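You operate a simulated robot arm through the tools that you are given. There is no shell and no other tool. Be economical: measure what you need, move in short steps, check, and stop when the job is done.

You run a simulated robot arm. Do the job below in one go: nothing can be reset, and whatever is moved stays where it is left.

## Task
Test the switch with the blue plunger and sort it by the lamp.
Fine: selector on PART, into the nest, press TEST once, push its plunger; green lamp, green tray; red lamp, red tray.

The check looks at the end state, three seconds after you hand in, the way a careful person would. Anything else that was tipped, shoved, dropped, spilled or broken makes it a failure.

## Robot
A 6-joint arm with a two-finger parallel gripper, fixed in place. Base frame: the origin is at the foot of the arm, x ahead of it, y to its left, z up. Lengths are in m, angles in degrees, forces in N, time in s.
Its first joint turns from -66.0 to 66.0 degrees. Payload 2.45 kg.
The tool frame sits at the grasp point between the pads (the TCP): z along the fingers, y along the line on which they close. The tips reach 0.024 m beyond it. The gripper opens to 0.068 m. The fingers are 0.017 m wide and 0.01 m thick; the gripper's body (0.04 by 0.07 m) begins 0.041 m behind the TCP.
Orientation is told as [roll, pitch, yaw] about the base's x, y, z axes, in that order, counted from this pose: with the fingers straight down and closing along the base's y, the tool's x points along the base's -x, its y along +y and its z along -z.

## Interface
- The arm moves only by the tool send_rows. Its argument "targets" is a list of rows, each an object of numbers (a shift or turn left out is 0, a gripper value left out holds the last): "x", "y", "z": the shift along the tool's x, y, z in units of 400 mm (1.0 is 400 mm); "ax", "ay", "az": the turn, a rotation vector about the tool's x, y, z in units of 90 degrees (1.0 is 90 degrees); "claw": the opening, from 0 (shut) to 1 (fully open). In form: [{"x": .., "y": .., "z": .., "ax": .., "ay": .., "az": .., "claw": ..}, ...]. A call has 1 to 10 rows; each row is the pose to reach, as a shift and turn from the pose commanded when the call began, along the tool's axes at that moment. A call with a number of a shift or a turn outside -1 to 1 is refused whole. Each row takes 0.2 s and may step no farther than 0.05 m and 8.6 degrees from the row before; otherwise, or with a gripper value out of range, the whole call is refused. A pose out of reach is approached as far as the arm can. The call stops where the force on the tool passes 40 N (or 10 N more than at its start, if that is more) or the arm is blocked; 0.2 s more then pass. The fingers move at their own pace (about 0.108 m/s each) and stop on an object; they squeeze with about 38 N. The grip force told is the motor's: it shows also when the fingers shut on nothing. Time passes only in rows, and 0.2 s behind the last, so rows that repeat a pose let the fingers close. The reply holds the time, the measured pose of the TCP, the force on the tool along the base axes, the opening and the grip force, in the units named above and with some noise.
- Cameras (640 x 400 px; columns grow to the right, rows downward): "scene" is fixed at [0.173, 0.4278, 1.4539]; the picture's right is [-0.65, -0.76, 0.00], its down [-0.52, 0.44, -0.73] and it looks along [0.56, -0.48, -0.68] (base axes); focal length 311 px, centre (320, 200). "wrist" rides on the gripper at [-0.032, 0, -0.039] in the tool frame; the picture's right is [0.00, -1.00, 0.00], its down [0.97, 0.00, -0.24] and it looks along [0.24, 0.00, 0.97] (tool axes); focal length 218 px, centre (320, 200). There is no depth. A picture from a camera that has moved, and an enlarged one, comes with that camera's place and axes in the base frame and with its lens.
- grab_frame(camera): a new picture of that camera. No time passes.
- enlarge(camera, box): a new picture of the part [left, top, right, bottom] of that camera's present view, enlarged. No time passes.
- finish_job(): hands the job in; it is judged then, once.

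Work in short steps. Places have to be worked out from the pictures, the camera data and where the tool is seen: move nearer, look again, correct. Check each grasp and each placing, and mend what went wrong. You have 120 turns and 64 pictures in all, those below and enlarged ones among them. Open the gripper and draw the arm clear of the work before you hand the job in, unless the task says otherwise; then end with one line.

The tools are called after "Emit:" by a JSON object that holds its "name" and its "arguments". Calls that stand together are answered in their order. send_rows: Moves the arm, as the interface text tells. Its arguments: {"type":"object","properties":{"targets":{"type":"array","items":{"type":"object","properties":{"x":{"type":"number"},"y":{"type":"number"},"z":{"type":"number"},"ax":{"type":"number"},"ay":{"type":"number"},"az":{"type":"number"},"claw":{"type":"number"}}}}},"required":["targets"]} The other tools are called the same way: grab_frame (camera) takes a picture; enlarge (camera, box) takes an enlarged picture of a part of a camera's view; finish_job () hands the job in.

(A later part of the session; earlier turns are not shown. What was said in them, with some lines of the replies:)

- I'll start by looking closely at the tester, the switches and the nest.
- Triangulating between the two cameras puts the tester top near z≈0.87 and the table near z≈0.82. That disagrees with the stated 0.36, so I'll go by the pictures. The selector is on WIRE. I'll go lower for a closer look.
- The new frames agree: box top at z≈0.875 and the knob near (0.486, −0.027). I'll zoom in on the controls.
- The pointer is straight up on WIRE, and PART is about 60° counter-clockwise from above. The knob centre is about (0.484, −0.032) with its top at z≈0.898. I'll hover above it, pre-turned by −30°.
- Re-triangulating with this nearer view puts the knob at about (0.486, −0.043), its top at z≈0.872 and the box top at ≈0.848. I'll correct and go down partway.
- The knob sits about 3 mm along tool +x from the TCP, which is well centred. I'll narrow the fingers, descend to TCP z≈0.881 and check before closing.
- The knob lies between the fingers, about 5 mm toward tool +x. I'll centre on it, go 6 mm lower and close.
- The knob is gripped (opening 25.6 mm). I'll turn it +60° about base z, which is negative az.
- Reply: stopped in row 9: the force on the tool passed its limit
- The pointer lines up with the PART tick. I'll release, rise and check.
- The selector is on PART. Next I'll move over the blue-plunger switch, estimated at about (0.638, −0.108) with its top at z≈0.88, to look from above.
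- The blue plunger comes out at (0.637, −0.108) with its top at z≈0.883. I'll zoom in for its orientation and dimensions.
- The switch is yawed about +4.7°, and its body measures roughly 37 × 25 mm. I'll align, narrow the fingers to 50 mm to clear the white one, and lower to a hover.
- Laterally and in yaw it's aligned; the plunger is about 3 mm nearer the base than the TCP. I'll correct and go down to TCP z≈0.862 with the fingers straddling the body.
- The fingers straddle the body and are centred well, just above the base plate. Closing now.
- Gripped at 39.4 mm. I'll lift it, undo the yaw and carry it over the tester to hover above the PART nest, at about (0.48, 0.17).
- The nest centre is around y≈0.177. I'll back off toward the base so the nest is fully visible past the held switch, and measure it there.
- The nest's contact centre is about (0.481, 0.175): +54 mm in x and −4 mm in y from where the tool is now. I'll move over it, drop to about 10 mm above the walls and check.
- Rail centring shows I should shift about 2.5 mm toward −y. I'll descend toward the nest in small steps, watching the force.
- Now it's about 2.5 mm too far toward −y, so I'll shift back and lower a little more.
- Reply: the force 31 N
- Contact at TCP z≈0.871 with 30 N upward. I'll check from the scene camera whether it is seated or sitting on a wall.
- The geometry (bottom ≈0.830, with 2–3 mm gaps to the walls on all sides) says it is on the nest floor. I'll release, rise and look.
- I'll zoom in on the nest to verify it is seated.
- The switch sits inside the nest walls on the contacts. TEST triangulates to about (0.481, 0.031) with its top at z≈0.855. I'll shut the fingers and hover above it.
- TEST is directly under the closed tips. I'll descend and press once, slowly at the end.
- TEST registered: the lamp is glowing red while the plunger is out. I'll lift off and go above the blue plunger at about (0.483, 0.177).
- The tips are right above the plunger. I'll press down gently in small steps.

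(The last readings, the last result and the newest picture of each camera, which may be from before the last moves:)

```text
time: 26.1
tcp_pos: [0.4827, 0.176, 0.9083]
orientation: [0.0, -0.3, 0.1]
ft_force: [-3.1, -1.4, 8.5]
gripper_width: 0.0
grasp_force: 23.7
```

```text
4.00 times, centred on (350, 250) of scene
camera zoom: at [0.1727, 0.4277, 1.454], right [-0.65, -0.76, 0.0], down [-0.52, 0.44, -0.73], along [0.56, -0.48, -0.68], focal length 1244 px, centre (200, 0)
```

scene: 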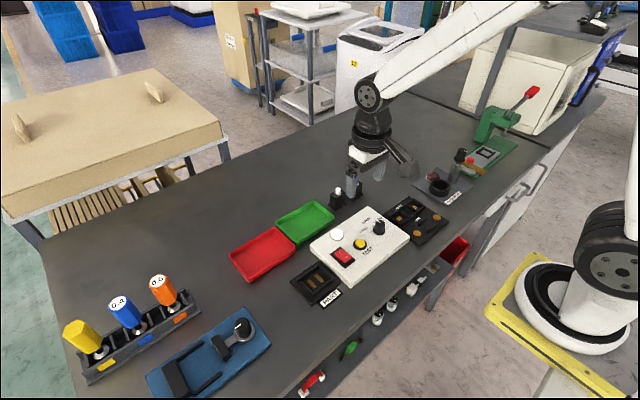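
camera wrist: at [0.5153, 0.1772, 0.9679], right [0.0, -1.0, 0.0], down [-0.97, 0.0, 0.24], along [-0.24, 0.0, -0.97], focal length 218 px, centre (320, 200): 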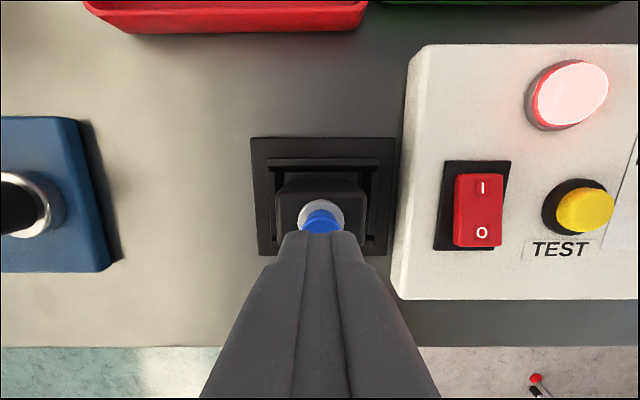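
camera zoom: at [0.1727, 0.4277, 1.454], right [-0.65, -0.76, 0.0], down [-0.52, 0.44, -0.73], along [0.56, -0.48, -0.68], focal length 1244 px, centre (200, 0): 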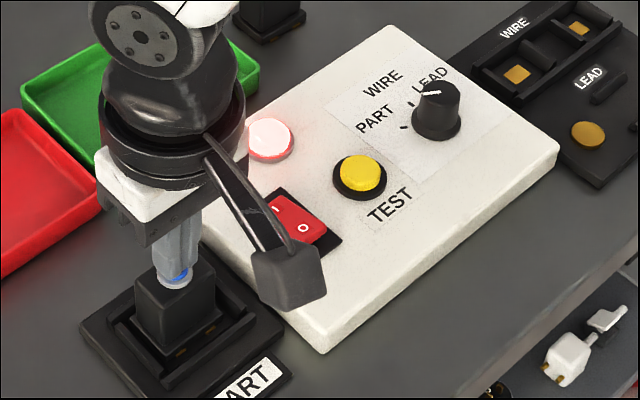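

The plunger is down a few mm at 8.5 N and the lamp is still red. I'll push a bit further to be sure of full travel, and hold.

Emit:
{"name": "send_rows", "arguments": {"targets": [{"z": 0.004, "claw": 0}, {"z": 0.008, "claw": 0}, {"z": 0.008, "claw": 0}]}}

Emit:
{"name": "enlarge", "arguments": {"camera": "scene", "box": [300, 200, 400, 300]}}

```text
time: 26.9
tcp_pos: [0.483, 0.1762, 0.9069]
orientation: [0.0, -0.3, 0.0]
ft_force: [-5.7, -4.2, 37.4]
gripper_width: 0.0
grasp_force: 23.9
```

```text
4.00 times, centred on (350, 250) of scene
camera zoom: at [0.1722, 0.4275, 1.4541], right [-0.65, -0.76, 0.0], down [-0.51, 0.44, -0.73], along [0.56, -0.48, -0.68], focal length 1244 px, centre (200, 0)
```

zoom: 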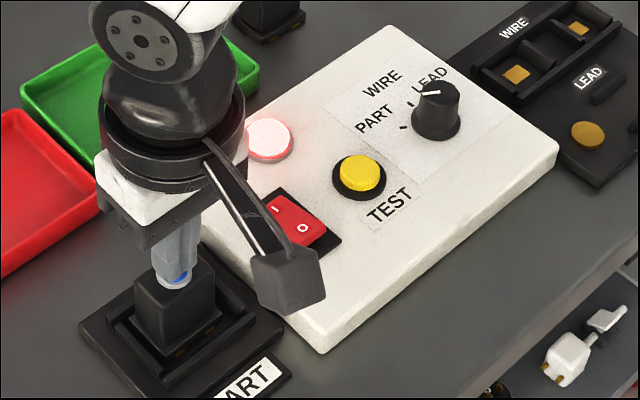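

Full travel reached at 37 N, and the lamp stays red. I'll withdraw and check the lamp and the seating.

Emit:
{"name": "send_rows", "arguments": {"targets": [{"z": -0.05, "claw": 0}, {"z": -0.13, "claw": 0}, {"x": 0.1, "z": -0.15, "claw": 0}, {"x": 0.14, "z": -0.15, "claw": 0.75}, {"x": 0.14, "z": -0.15, "claw": 0.75}]}}

Emit:
{"name": "grab_frame", "arguments": {"camera": "wrist"}}

Emit:
{"name": "enlarge", "arguments": {"camera": "wrist", "box": [250, 40, 400, 190]}}

```text
time: 28.1
tcp_pos: [0.4258, 0.1757, 0.9628]
orientation: [0.1, -0.1, 0.0]
ft_force: [0.1, 0.1, 0.4]
gripper_width: 0.051
grasp_force: 0.0
```

```text
17 pictures are left
camera wrist: at [0.4586, 0.1761, 1.0035], right [0.0, -1.0, 0.0], down [-0.97, 0.0, 0.24], along [-0.24, 0.0, -0.97], focal length 218 px, centre (320, 200)
```

wrist: 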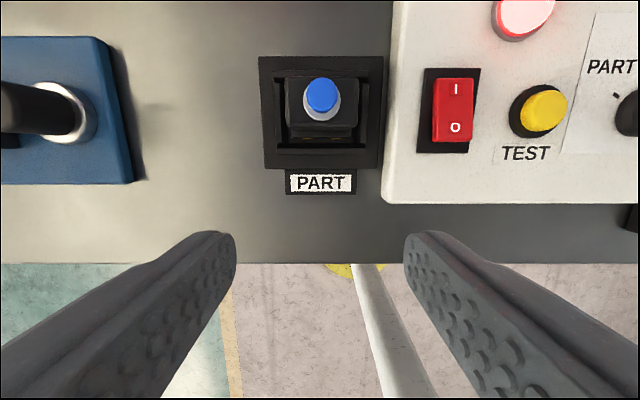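

```text
2.67 times, centred on (325, 115) of wrist
camera zoom: at [0.4586, 0.1761, 1.0035], right [0.0, -1.0, 0.0], down [-0.97, 0.0, 0.24], along [-0.24, 0.0, -0.97], focal length 582 px, centre (307, 427)
```

zoom: 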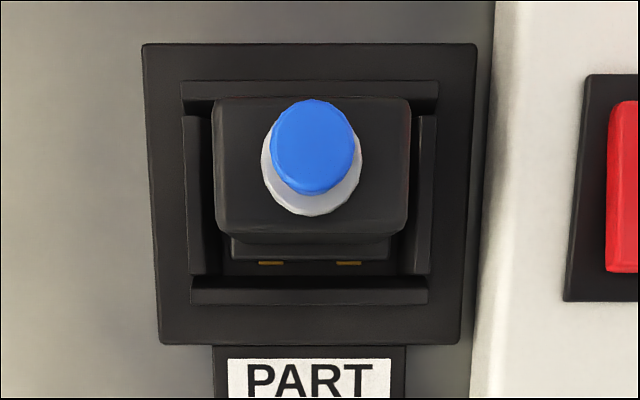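

Comparing with the earlier view, the switch now sits about 3 mm lower and centred in the nest, so my push seated it fully. It may not have been making contact during the first part of the test. The lamp is still red, so I'll push the plunger again now that it's seated and watch the lamp, without pressing TEST.

Emit:
{"name": "send_rows", "arguments": {"targets": [{"x": -0.08, "y": -0.001, "claw": 0}, {"x": -0.14, "y": -0.001, "claw": 0}, {"x": -0.14, "y": -0.001, "z": 0.06, "claw": 0}, {"x": -0.14, "y": -0.001, "z": 0.11, "claw": 0}, {"x": -0.14, "y": -0.001, "z": 0.125, "claw": 0}, {"x": -0.14, "y": -0.001, "z": 0.135, "claw": 0}, {"x": -0.14, "y": -0.001, "z": 0.141, "claw": 0}, {"x": -0.14, "y": -0.001, "z": 0.141, "claw": 0}]}}

Emit:
{"name": "enlarge", "arguments": {"camera": "scene", "box": [300, 200, 400, 300]}}

```text
time: 29.9
tcp_pos: [0.4836, 0.1766, 0.9098]
orientation: [0.0, -0.3, 0.0]
ft_force: [1.4, -1.1, 11.5]
gripper_width: 0.0
grasp_force: 23.4
```

```text
4.00 times, centred on (350, 250) of scene
camera zoom: at [0.1728, 0.4277, 1.4539], right [-0.65, -0.76, 0.0], down [-0.52, 0.44, -0.73], along [0.56, -0.48, -0.68], focal length 1244 px, centre (200, 0)
```

zoom: 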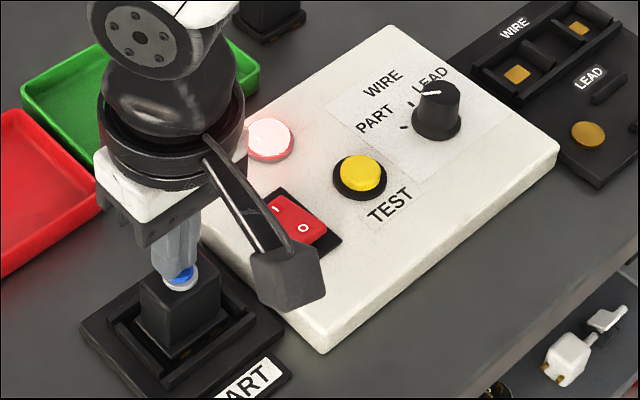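

The plunger is partly down at 11.5 N with the lamp still red. I'll go slightly further to full travel.

Emit:
{"name": "send_rows", "arguments": {"targets": [{"z": 0.005, "claw": 0}, {"z": 0.009, "claw": 0}, {"z": 0.009, "claw": 0}]}}

Emit:
{"name": "enlarge", "arguments": {"camera": "scene", "box": [300, 220, 380, 300]}}

```text
time: 30.6
tcp_pos: [0.4856, 0.1776, 0.9083]
orientation: [0.1, -0.4, 0.1]
ft_force: [-3.7, -3.6, 22.9]
gripper_width: 0.0
grasp_force: 23.6
stopped in row 3: the force on the tool passed its limit (the readings are from after the stop); the commanded pose is now the measured one
```

```text
5.00 times, centred on (340, 260) of scene
camera zoom: at [0.1725, 0.4277, 1.454], right [-0.65, -0.76, 0.0], down [-0.52, 0.44, -0.73], along [0.56, -0.48, -0.68], focal length 1555 px, centre (220, -100)
```

zoom: 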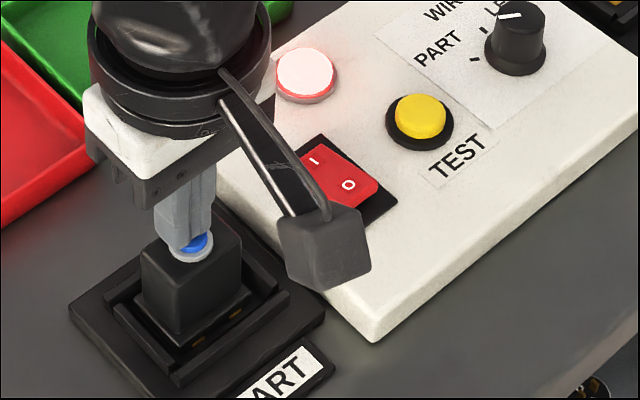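

Full travel again, fully seated on the contacts with the selector on PART, and the lamp is steadily red. The result is red, and TEST was pressed once as instructed. I'll rise and open the gripper so I can re-grip the switch.

Emit:
{"name": "send_rows", "arguments": {"targets": [{"z": -0.06, "claw": 0}, {"z": -0.1, "claw": 0.75}, {"x": 0.008, "y": -0.003, "z": -0.1, "claw": 0.75}, {"x": 0.008, "y": -0.003, "z": -0.1, "claw": 0.75}]}}

Emit:
{"name": "grab_frame", "arguments": {"camera": "wrist"}}

```text
time: 31.6
tcp_pos: [0.4817, 0.1752, 0.9467]
orientation: [0.0, -0.2, -0.1]
ft_force: [-0.4, 0.5, 0.8]
gripper_width: 0.0509
grasp_force: 0.1
```

```text
13 pictures are left
camera wrist: at [0.5135, 0.1757, 0.9858], right [0.0, -1.0, 0.0], down [-0.97, 0.0, 0.24], along [-0.24, 0.0, -0.97], focal length 218 px, centre (320, 200)
```

wrist: 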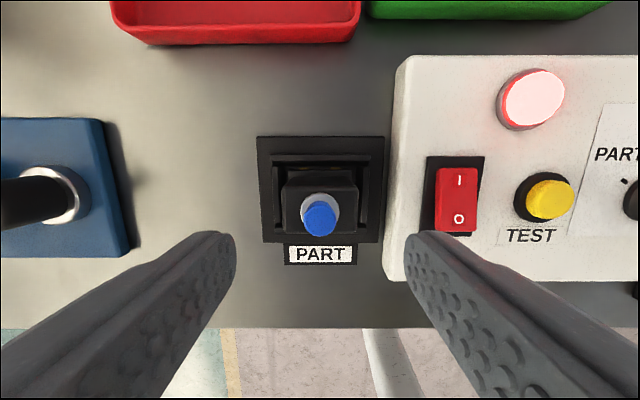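

The lamp is red, the tool is aligned over the switch and the box edge is clear. I'll descend and grip.

Emit:
{"name": "send_rows", "arguments": {"targets": [{"z": 0.08, "claw": 0.75}, {"z": 0.15, "claw": 0.75}, {"z": 0.186, "claw": 0.75}, {"z": 0.186, "claw": 0.3}, {"z": 0.186, "claw": 0.3}, {"z": 0.186, "claw": 0.3}, {"z": 0.1, "claw": 0.3}, {"z": 0.0, "claw": 0.3}, {"z": -0.05, "claw": 0.3}, {"z": -0.05, "claw": 0.3}]}}

Emit:
{"name": "grab_frame", "arguments": {"camera": "wrist"}}

Emit:
{"name": "enlarge", "arguments": {"camera": "scene", "box": [200, 170, 400, 310]}}

```text
time: 33.8
tcp_pos: [0.4832, 0.1755, 0.9651]
orientation: [0.0, -0.2, 0.0]
ft_force: [0.3, 0.2, -0.6]
gripper_width: 0.0393
grasp_force: 38.2
```

```text
12 pictures are left
camera wrist: at [0.515, 0.1766, 1.0054], right [0.0, -1.0, 0.0], down [-0.97, 0.0, 0.24], along [-0.24, 0.0, -0.97], focal length 218 px, centre (320, 200)
```

wrist: 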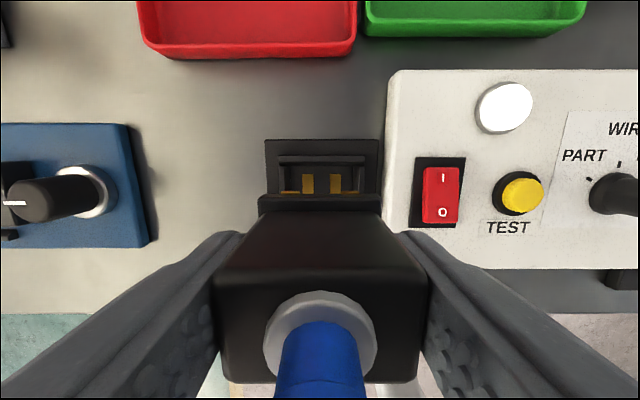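

```text
2.86 times, centred on (300, 240) of scene
camera zoom: at [0.173, 0.4278, 1.4539], right [-0.65, -0.76, 0.0], down [-0.52, 0.44, -0.73], along [0.56, -0.48, -0.68], focal length 888 px, centre (377, 86)
```

zoom: 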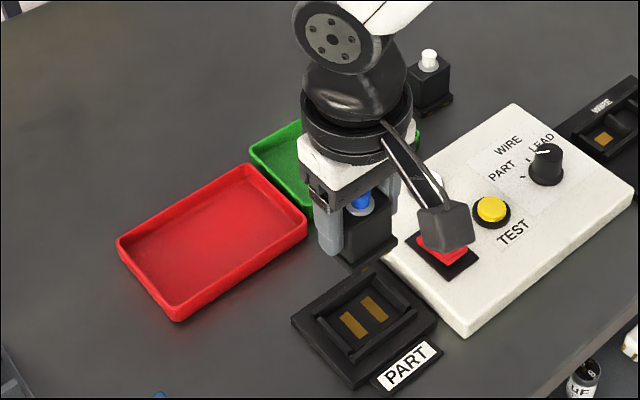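

The switch is held, and the lamp went back to white only once the part left the nest. So the tester was reading this part live, and red is its result. The red tray's centre is about (0.632, 0.225), and I'll carry it there.

Emit:
{"name": "send_rows", "arguments": {"targets": [{"x": -0.093, "y": 0.031}, {"x": -0.186, "y": 0.062}, {"x": -0.279, "y": 0.093}, {"x": -0.3725, "y": 0.124}, {"x": -0.3725, "y": 0.124}]}}

Emit:
{"name": "grab_frame", "arguments": {"camera": "wrist"}}

Emit:
{"name": "enlarge", "arguments": {"camera": "scene", "box": [200, 170, 360, 300]}}

```text
time: 35.0
tcp_pos: [0.6322, 0.2268, 0.9656]
orientation: [-0.1, -0.2, 0.0]
ft_force: [-0.4, 0.1, -1.3]
gripper_width: 0.0392
grasp_force: 37.7
```

```text
10 pictures are left
camera wrist: at [0.6652, 0.2267, 1.005], right [0.0, -1.0, 0.0], down [-0.97, 0.0, 0.24], along [-0.24, 0.0, -0.97], focal length 218 px, centre (320, 200)
```

wrist: 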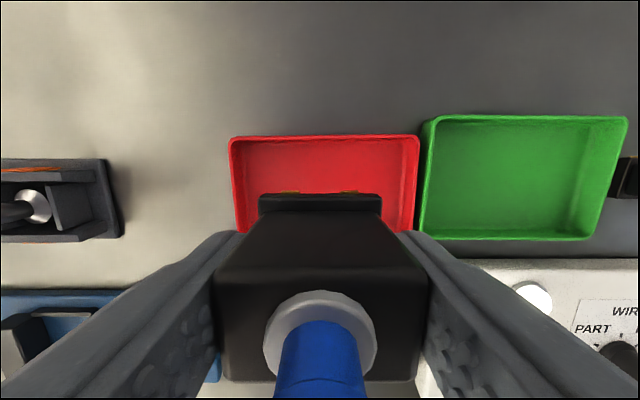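

```text
3.08 times, centred on (280, 235) of scene
camera zoom: at [0.173, 0.4278, 1.4539], right [-0.65, -0.76, 0.0], down [-0.52, 0.44, -0.73], along [0.56, -0.48, -0.68], focal length 957 px, centre (443, 92)
```

zoom: 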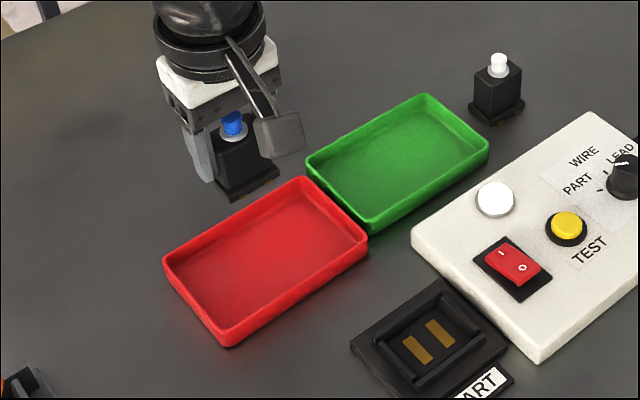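

The red tray spans x≈0.58–0.67 and y≈0.16–0.29. I'll shift 5 mm toward the base and lower, slowly at the end.

Emit:
{"name": "send_rows", "arguments": {"targets": [{"x": 0.012, "y": -0.003, "z": 0.1}, {"x": 0.012, "y": -0.003, "z": 0.19}, {"x": 0.012, "y": -0.003, "z": 0.22}, {"x": 0.012, "y": -0.003, "z": 0.235}, {"x": 0.012, "y": -0.003, "z": 0.243}, {"x": 0.012, "y": -0.003, "z": 0.249}, {"x": 0.012, "y": -0.003, "z": 0.253}]}}

Emit:
{"name": "enlarge", "arguments": {"camera": "scene", "box": [220, 190, 340, 290]}}

```text
time: 36.6
tcp_pos: [0.6257, 0.2243, 0.8648]
orientation: [0.0, -0.2, 0.0]
ft_force: [-0.1, -0.7, 1.4]
gripper_width: 0.0392
grasp_force: 38.0
```

```text
4.00 times, centred on (280, 240) of scene
camera zoom: at [0.1729, 0.4278, 1.4539], right [-0.65, -0.76, 0.0], down [-0.52, 0.44, -0.73], along [0.56, -0.48, -0.68], focal length 1244 px, centre (480, 40)
```

zoom: 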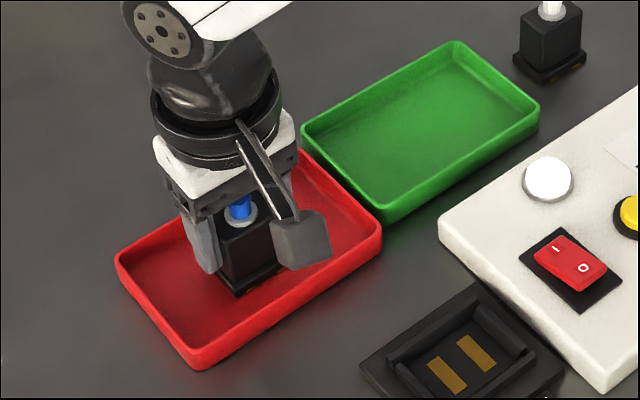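

It is just above the tray floor, so I'll ease down to light contact.

Emit:
{"name": "send_rows", "arguments": {"targets": [{"z": 0.002}, {"z": 0.004}, {"z": 0.004}]}}

```text
time: 37.4
tcp_pos: [0.6266, 0.2257, 0.8655]
orientation: [0.1, -0.4, -0.1]
ft_force: [-2.4, 1.6, 14.1]
gripper_width: 0.0393
grasp_force: 37.6
```

In contact at 14 N, so the switch is standing on the tray floor. I'll release and rise straight up.

Emit:
{"name": "send_rows", "arguments": {"targets": [{"z": 0.0}, {"z": 0.0, "claw": 0.75}, {"z": 0.0, "claw": 0.75}, {"z": -0.06, "claw": 0.75}, {"z": -0.16, "claw": 0.75}, {"z": -0.27, "claw": 0.75}, {"z": -0.38, "claw": 0.75}, {"x": 0.1, "z": -0.4, "claw": 0.75}, {"x": 0.2, "z": -0.4, "claw": 0.75}, {"x": 0.2, "z": -0.4, "claw": 0.75}]}}

Emit:
{"name": "grab_frame", "arguments": {"camera": "scene"}}

Emit:
{"name": "grab_frame", "arguments": {"camera": "wrist"}}

```text
time: 39.6
tcp_pos: [0.5402, 0.2217, 1.0234]
orientation: [0.0, -0.2, 0.0]
ft_force: [-0.5, -0.3, 0.4]
gripper_width: 0.0511
grasp_force: 0.1
```

```text
7 pictures are left
```

scene: 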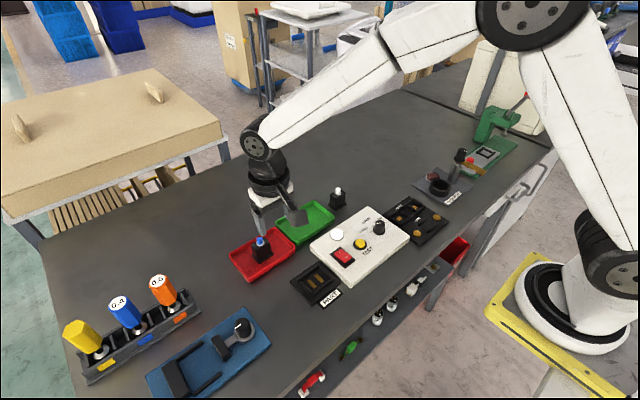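

```text
6 pictures are left
camera wrist: at [0.5734, 0.2224, 1.0638], right [0.0, -1.0, 0.0], down [-0.97, 0.0, 0.24], along [-0.24, 0.0, -0.97], focal length 218 px, centre (320, 200)
```

wrist: 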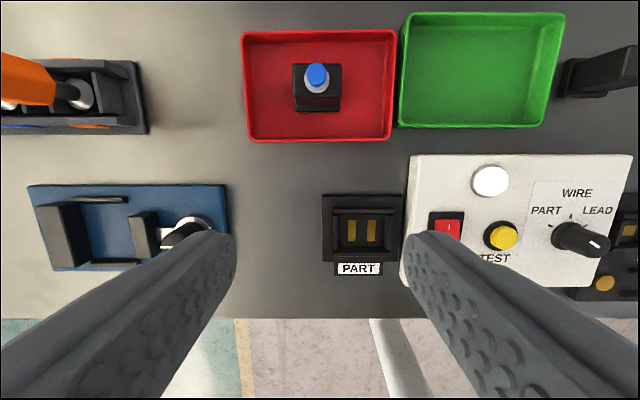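

The blue switch stands upright in the red tray and everything else is undisturbed. I'll open the gripper, draw the arm up clear and hand in.

Emit:
{"name": "send_rows", "arguments": {"targets": [{"z": -0.1, "claw": 1}, {"z": -0.2, "x": 0.05, "claw": 1}, {"z": -0.3, "x": 0.1, "claw": 1}, {"z": -0.3, "x": 0.1, "claw": 1}]}}

Emit:
{"name": "enlarge", "arguments": {"camera": "scene", "box": [220, 170, 420, 310]}}

```text
time: 40.6
tcp_pos: [0.5029, 0.2241, 1.1401]
orientation: [0.0, -0.2, 0.0]
ft_force: [-0.4, 0.7, 0.3]
gripper_width: 0.0679
grasp_force: 0.1
```

```text
2.86 times, centred on (320, 240) of scene
camera zoom: at [0.1729, 0.4278, 1.4539], right [-0.65, -0.76, 0.0], down [-0.52, 0.44, -0.73], along [0.56, -0.48, -0.68], focal length 888 px, centre (320, 86)
```

zoom: 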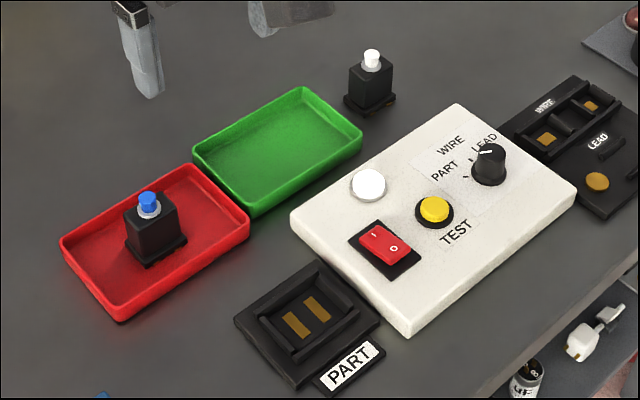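

The end state looks right: blue switch in the red tray, selector still on PART, white switch undisturbed and the arm clear. Handing in.

Emit:
{"name": "finish_job", "arguments": {}}

```text
The job is handed in.
```

The blue-plunger switch tested red and is standing upright in the red tray. It may not have been fully seated when I pressed TEST. Pushing the plunger settled it into the nest, and a second push once it was seated still showed red; I pressed TEST only once.
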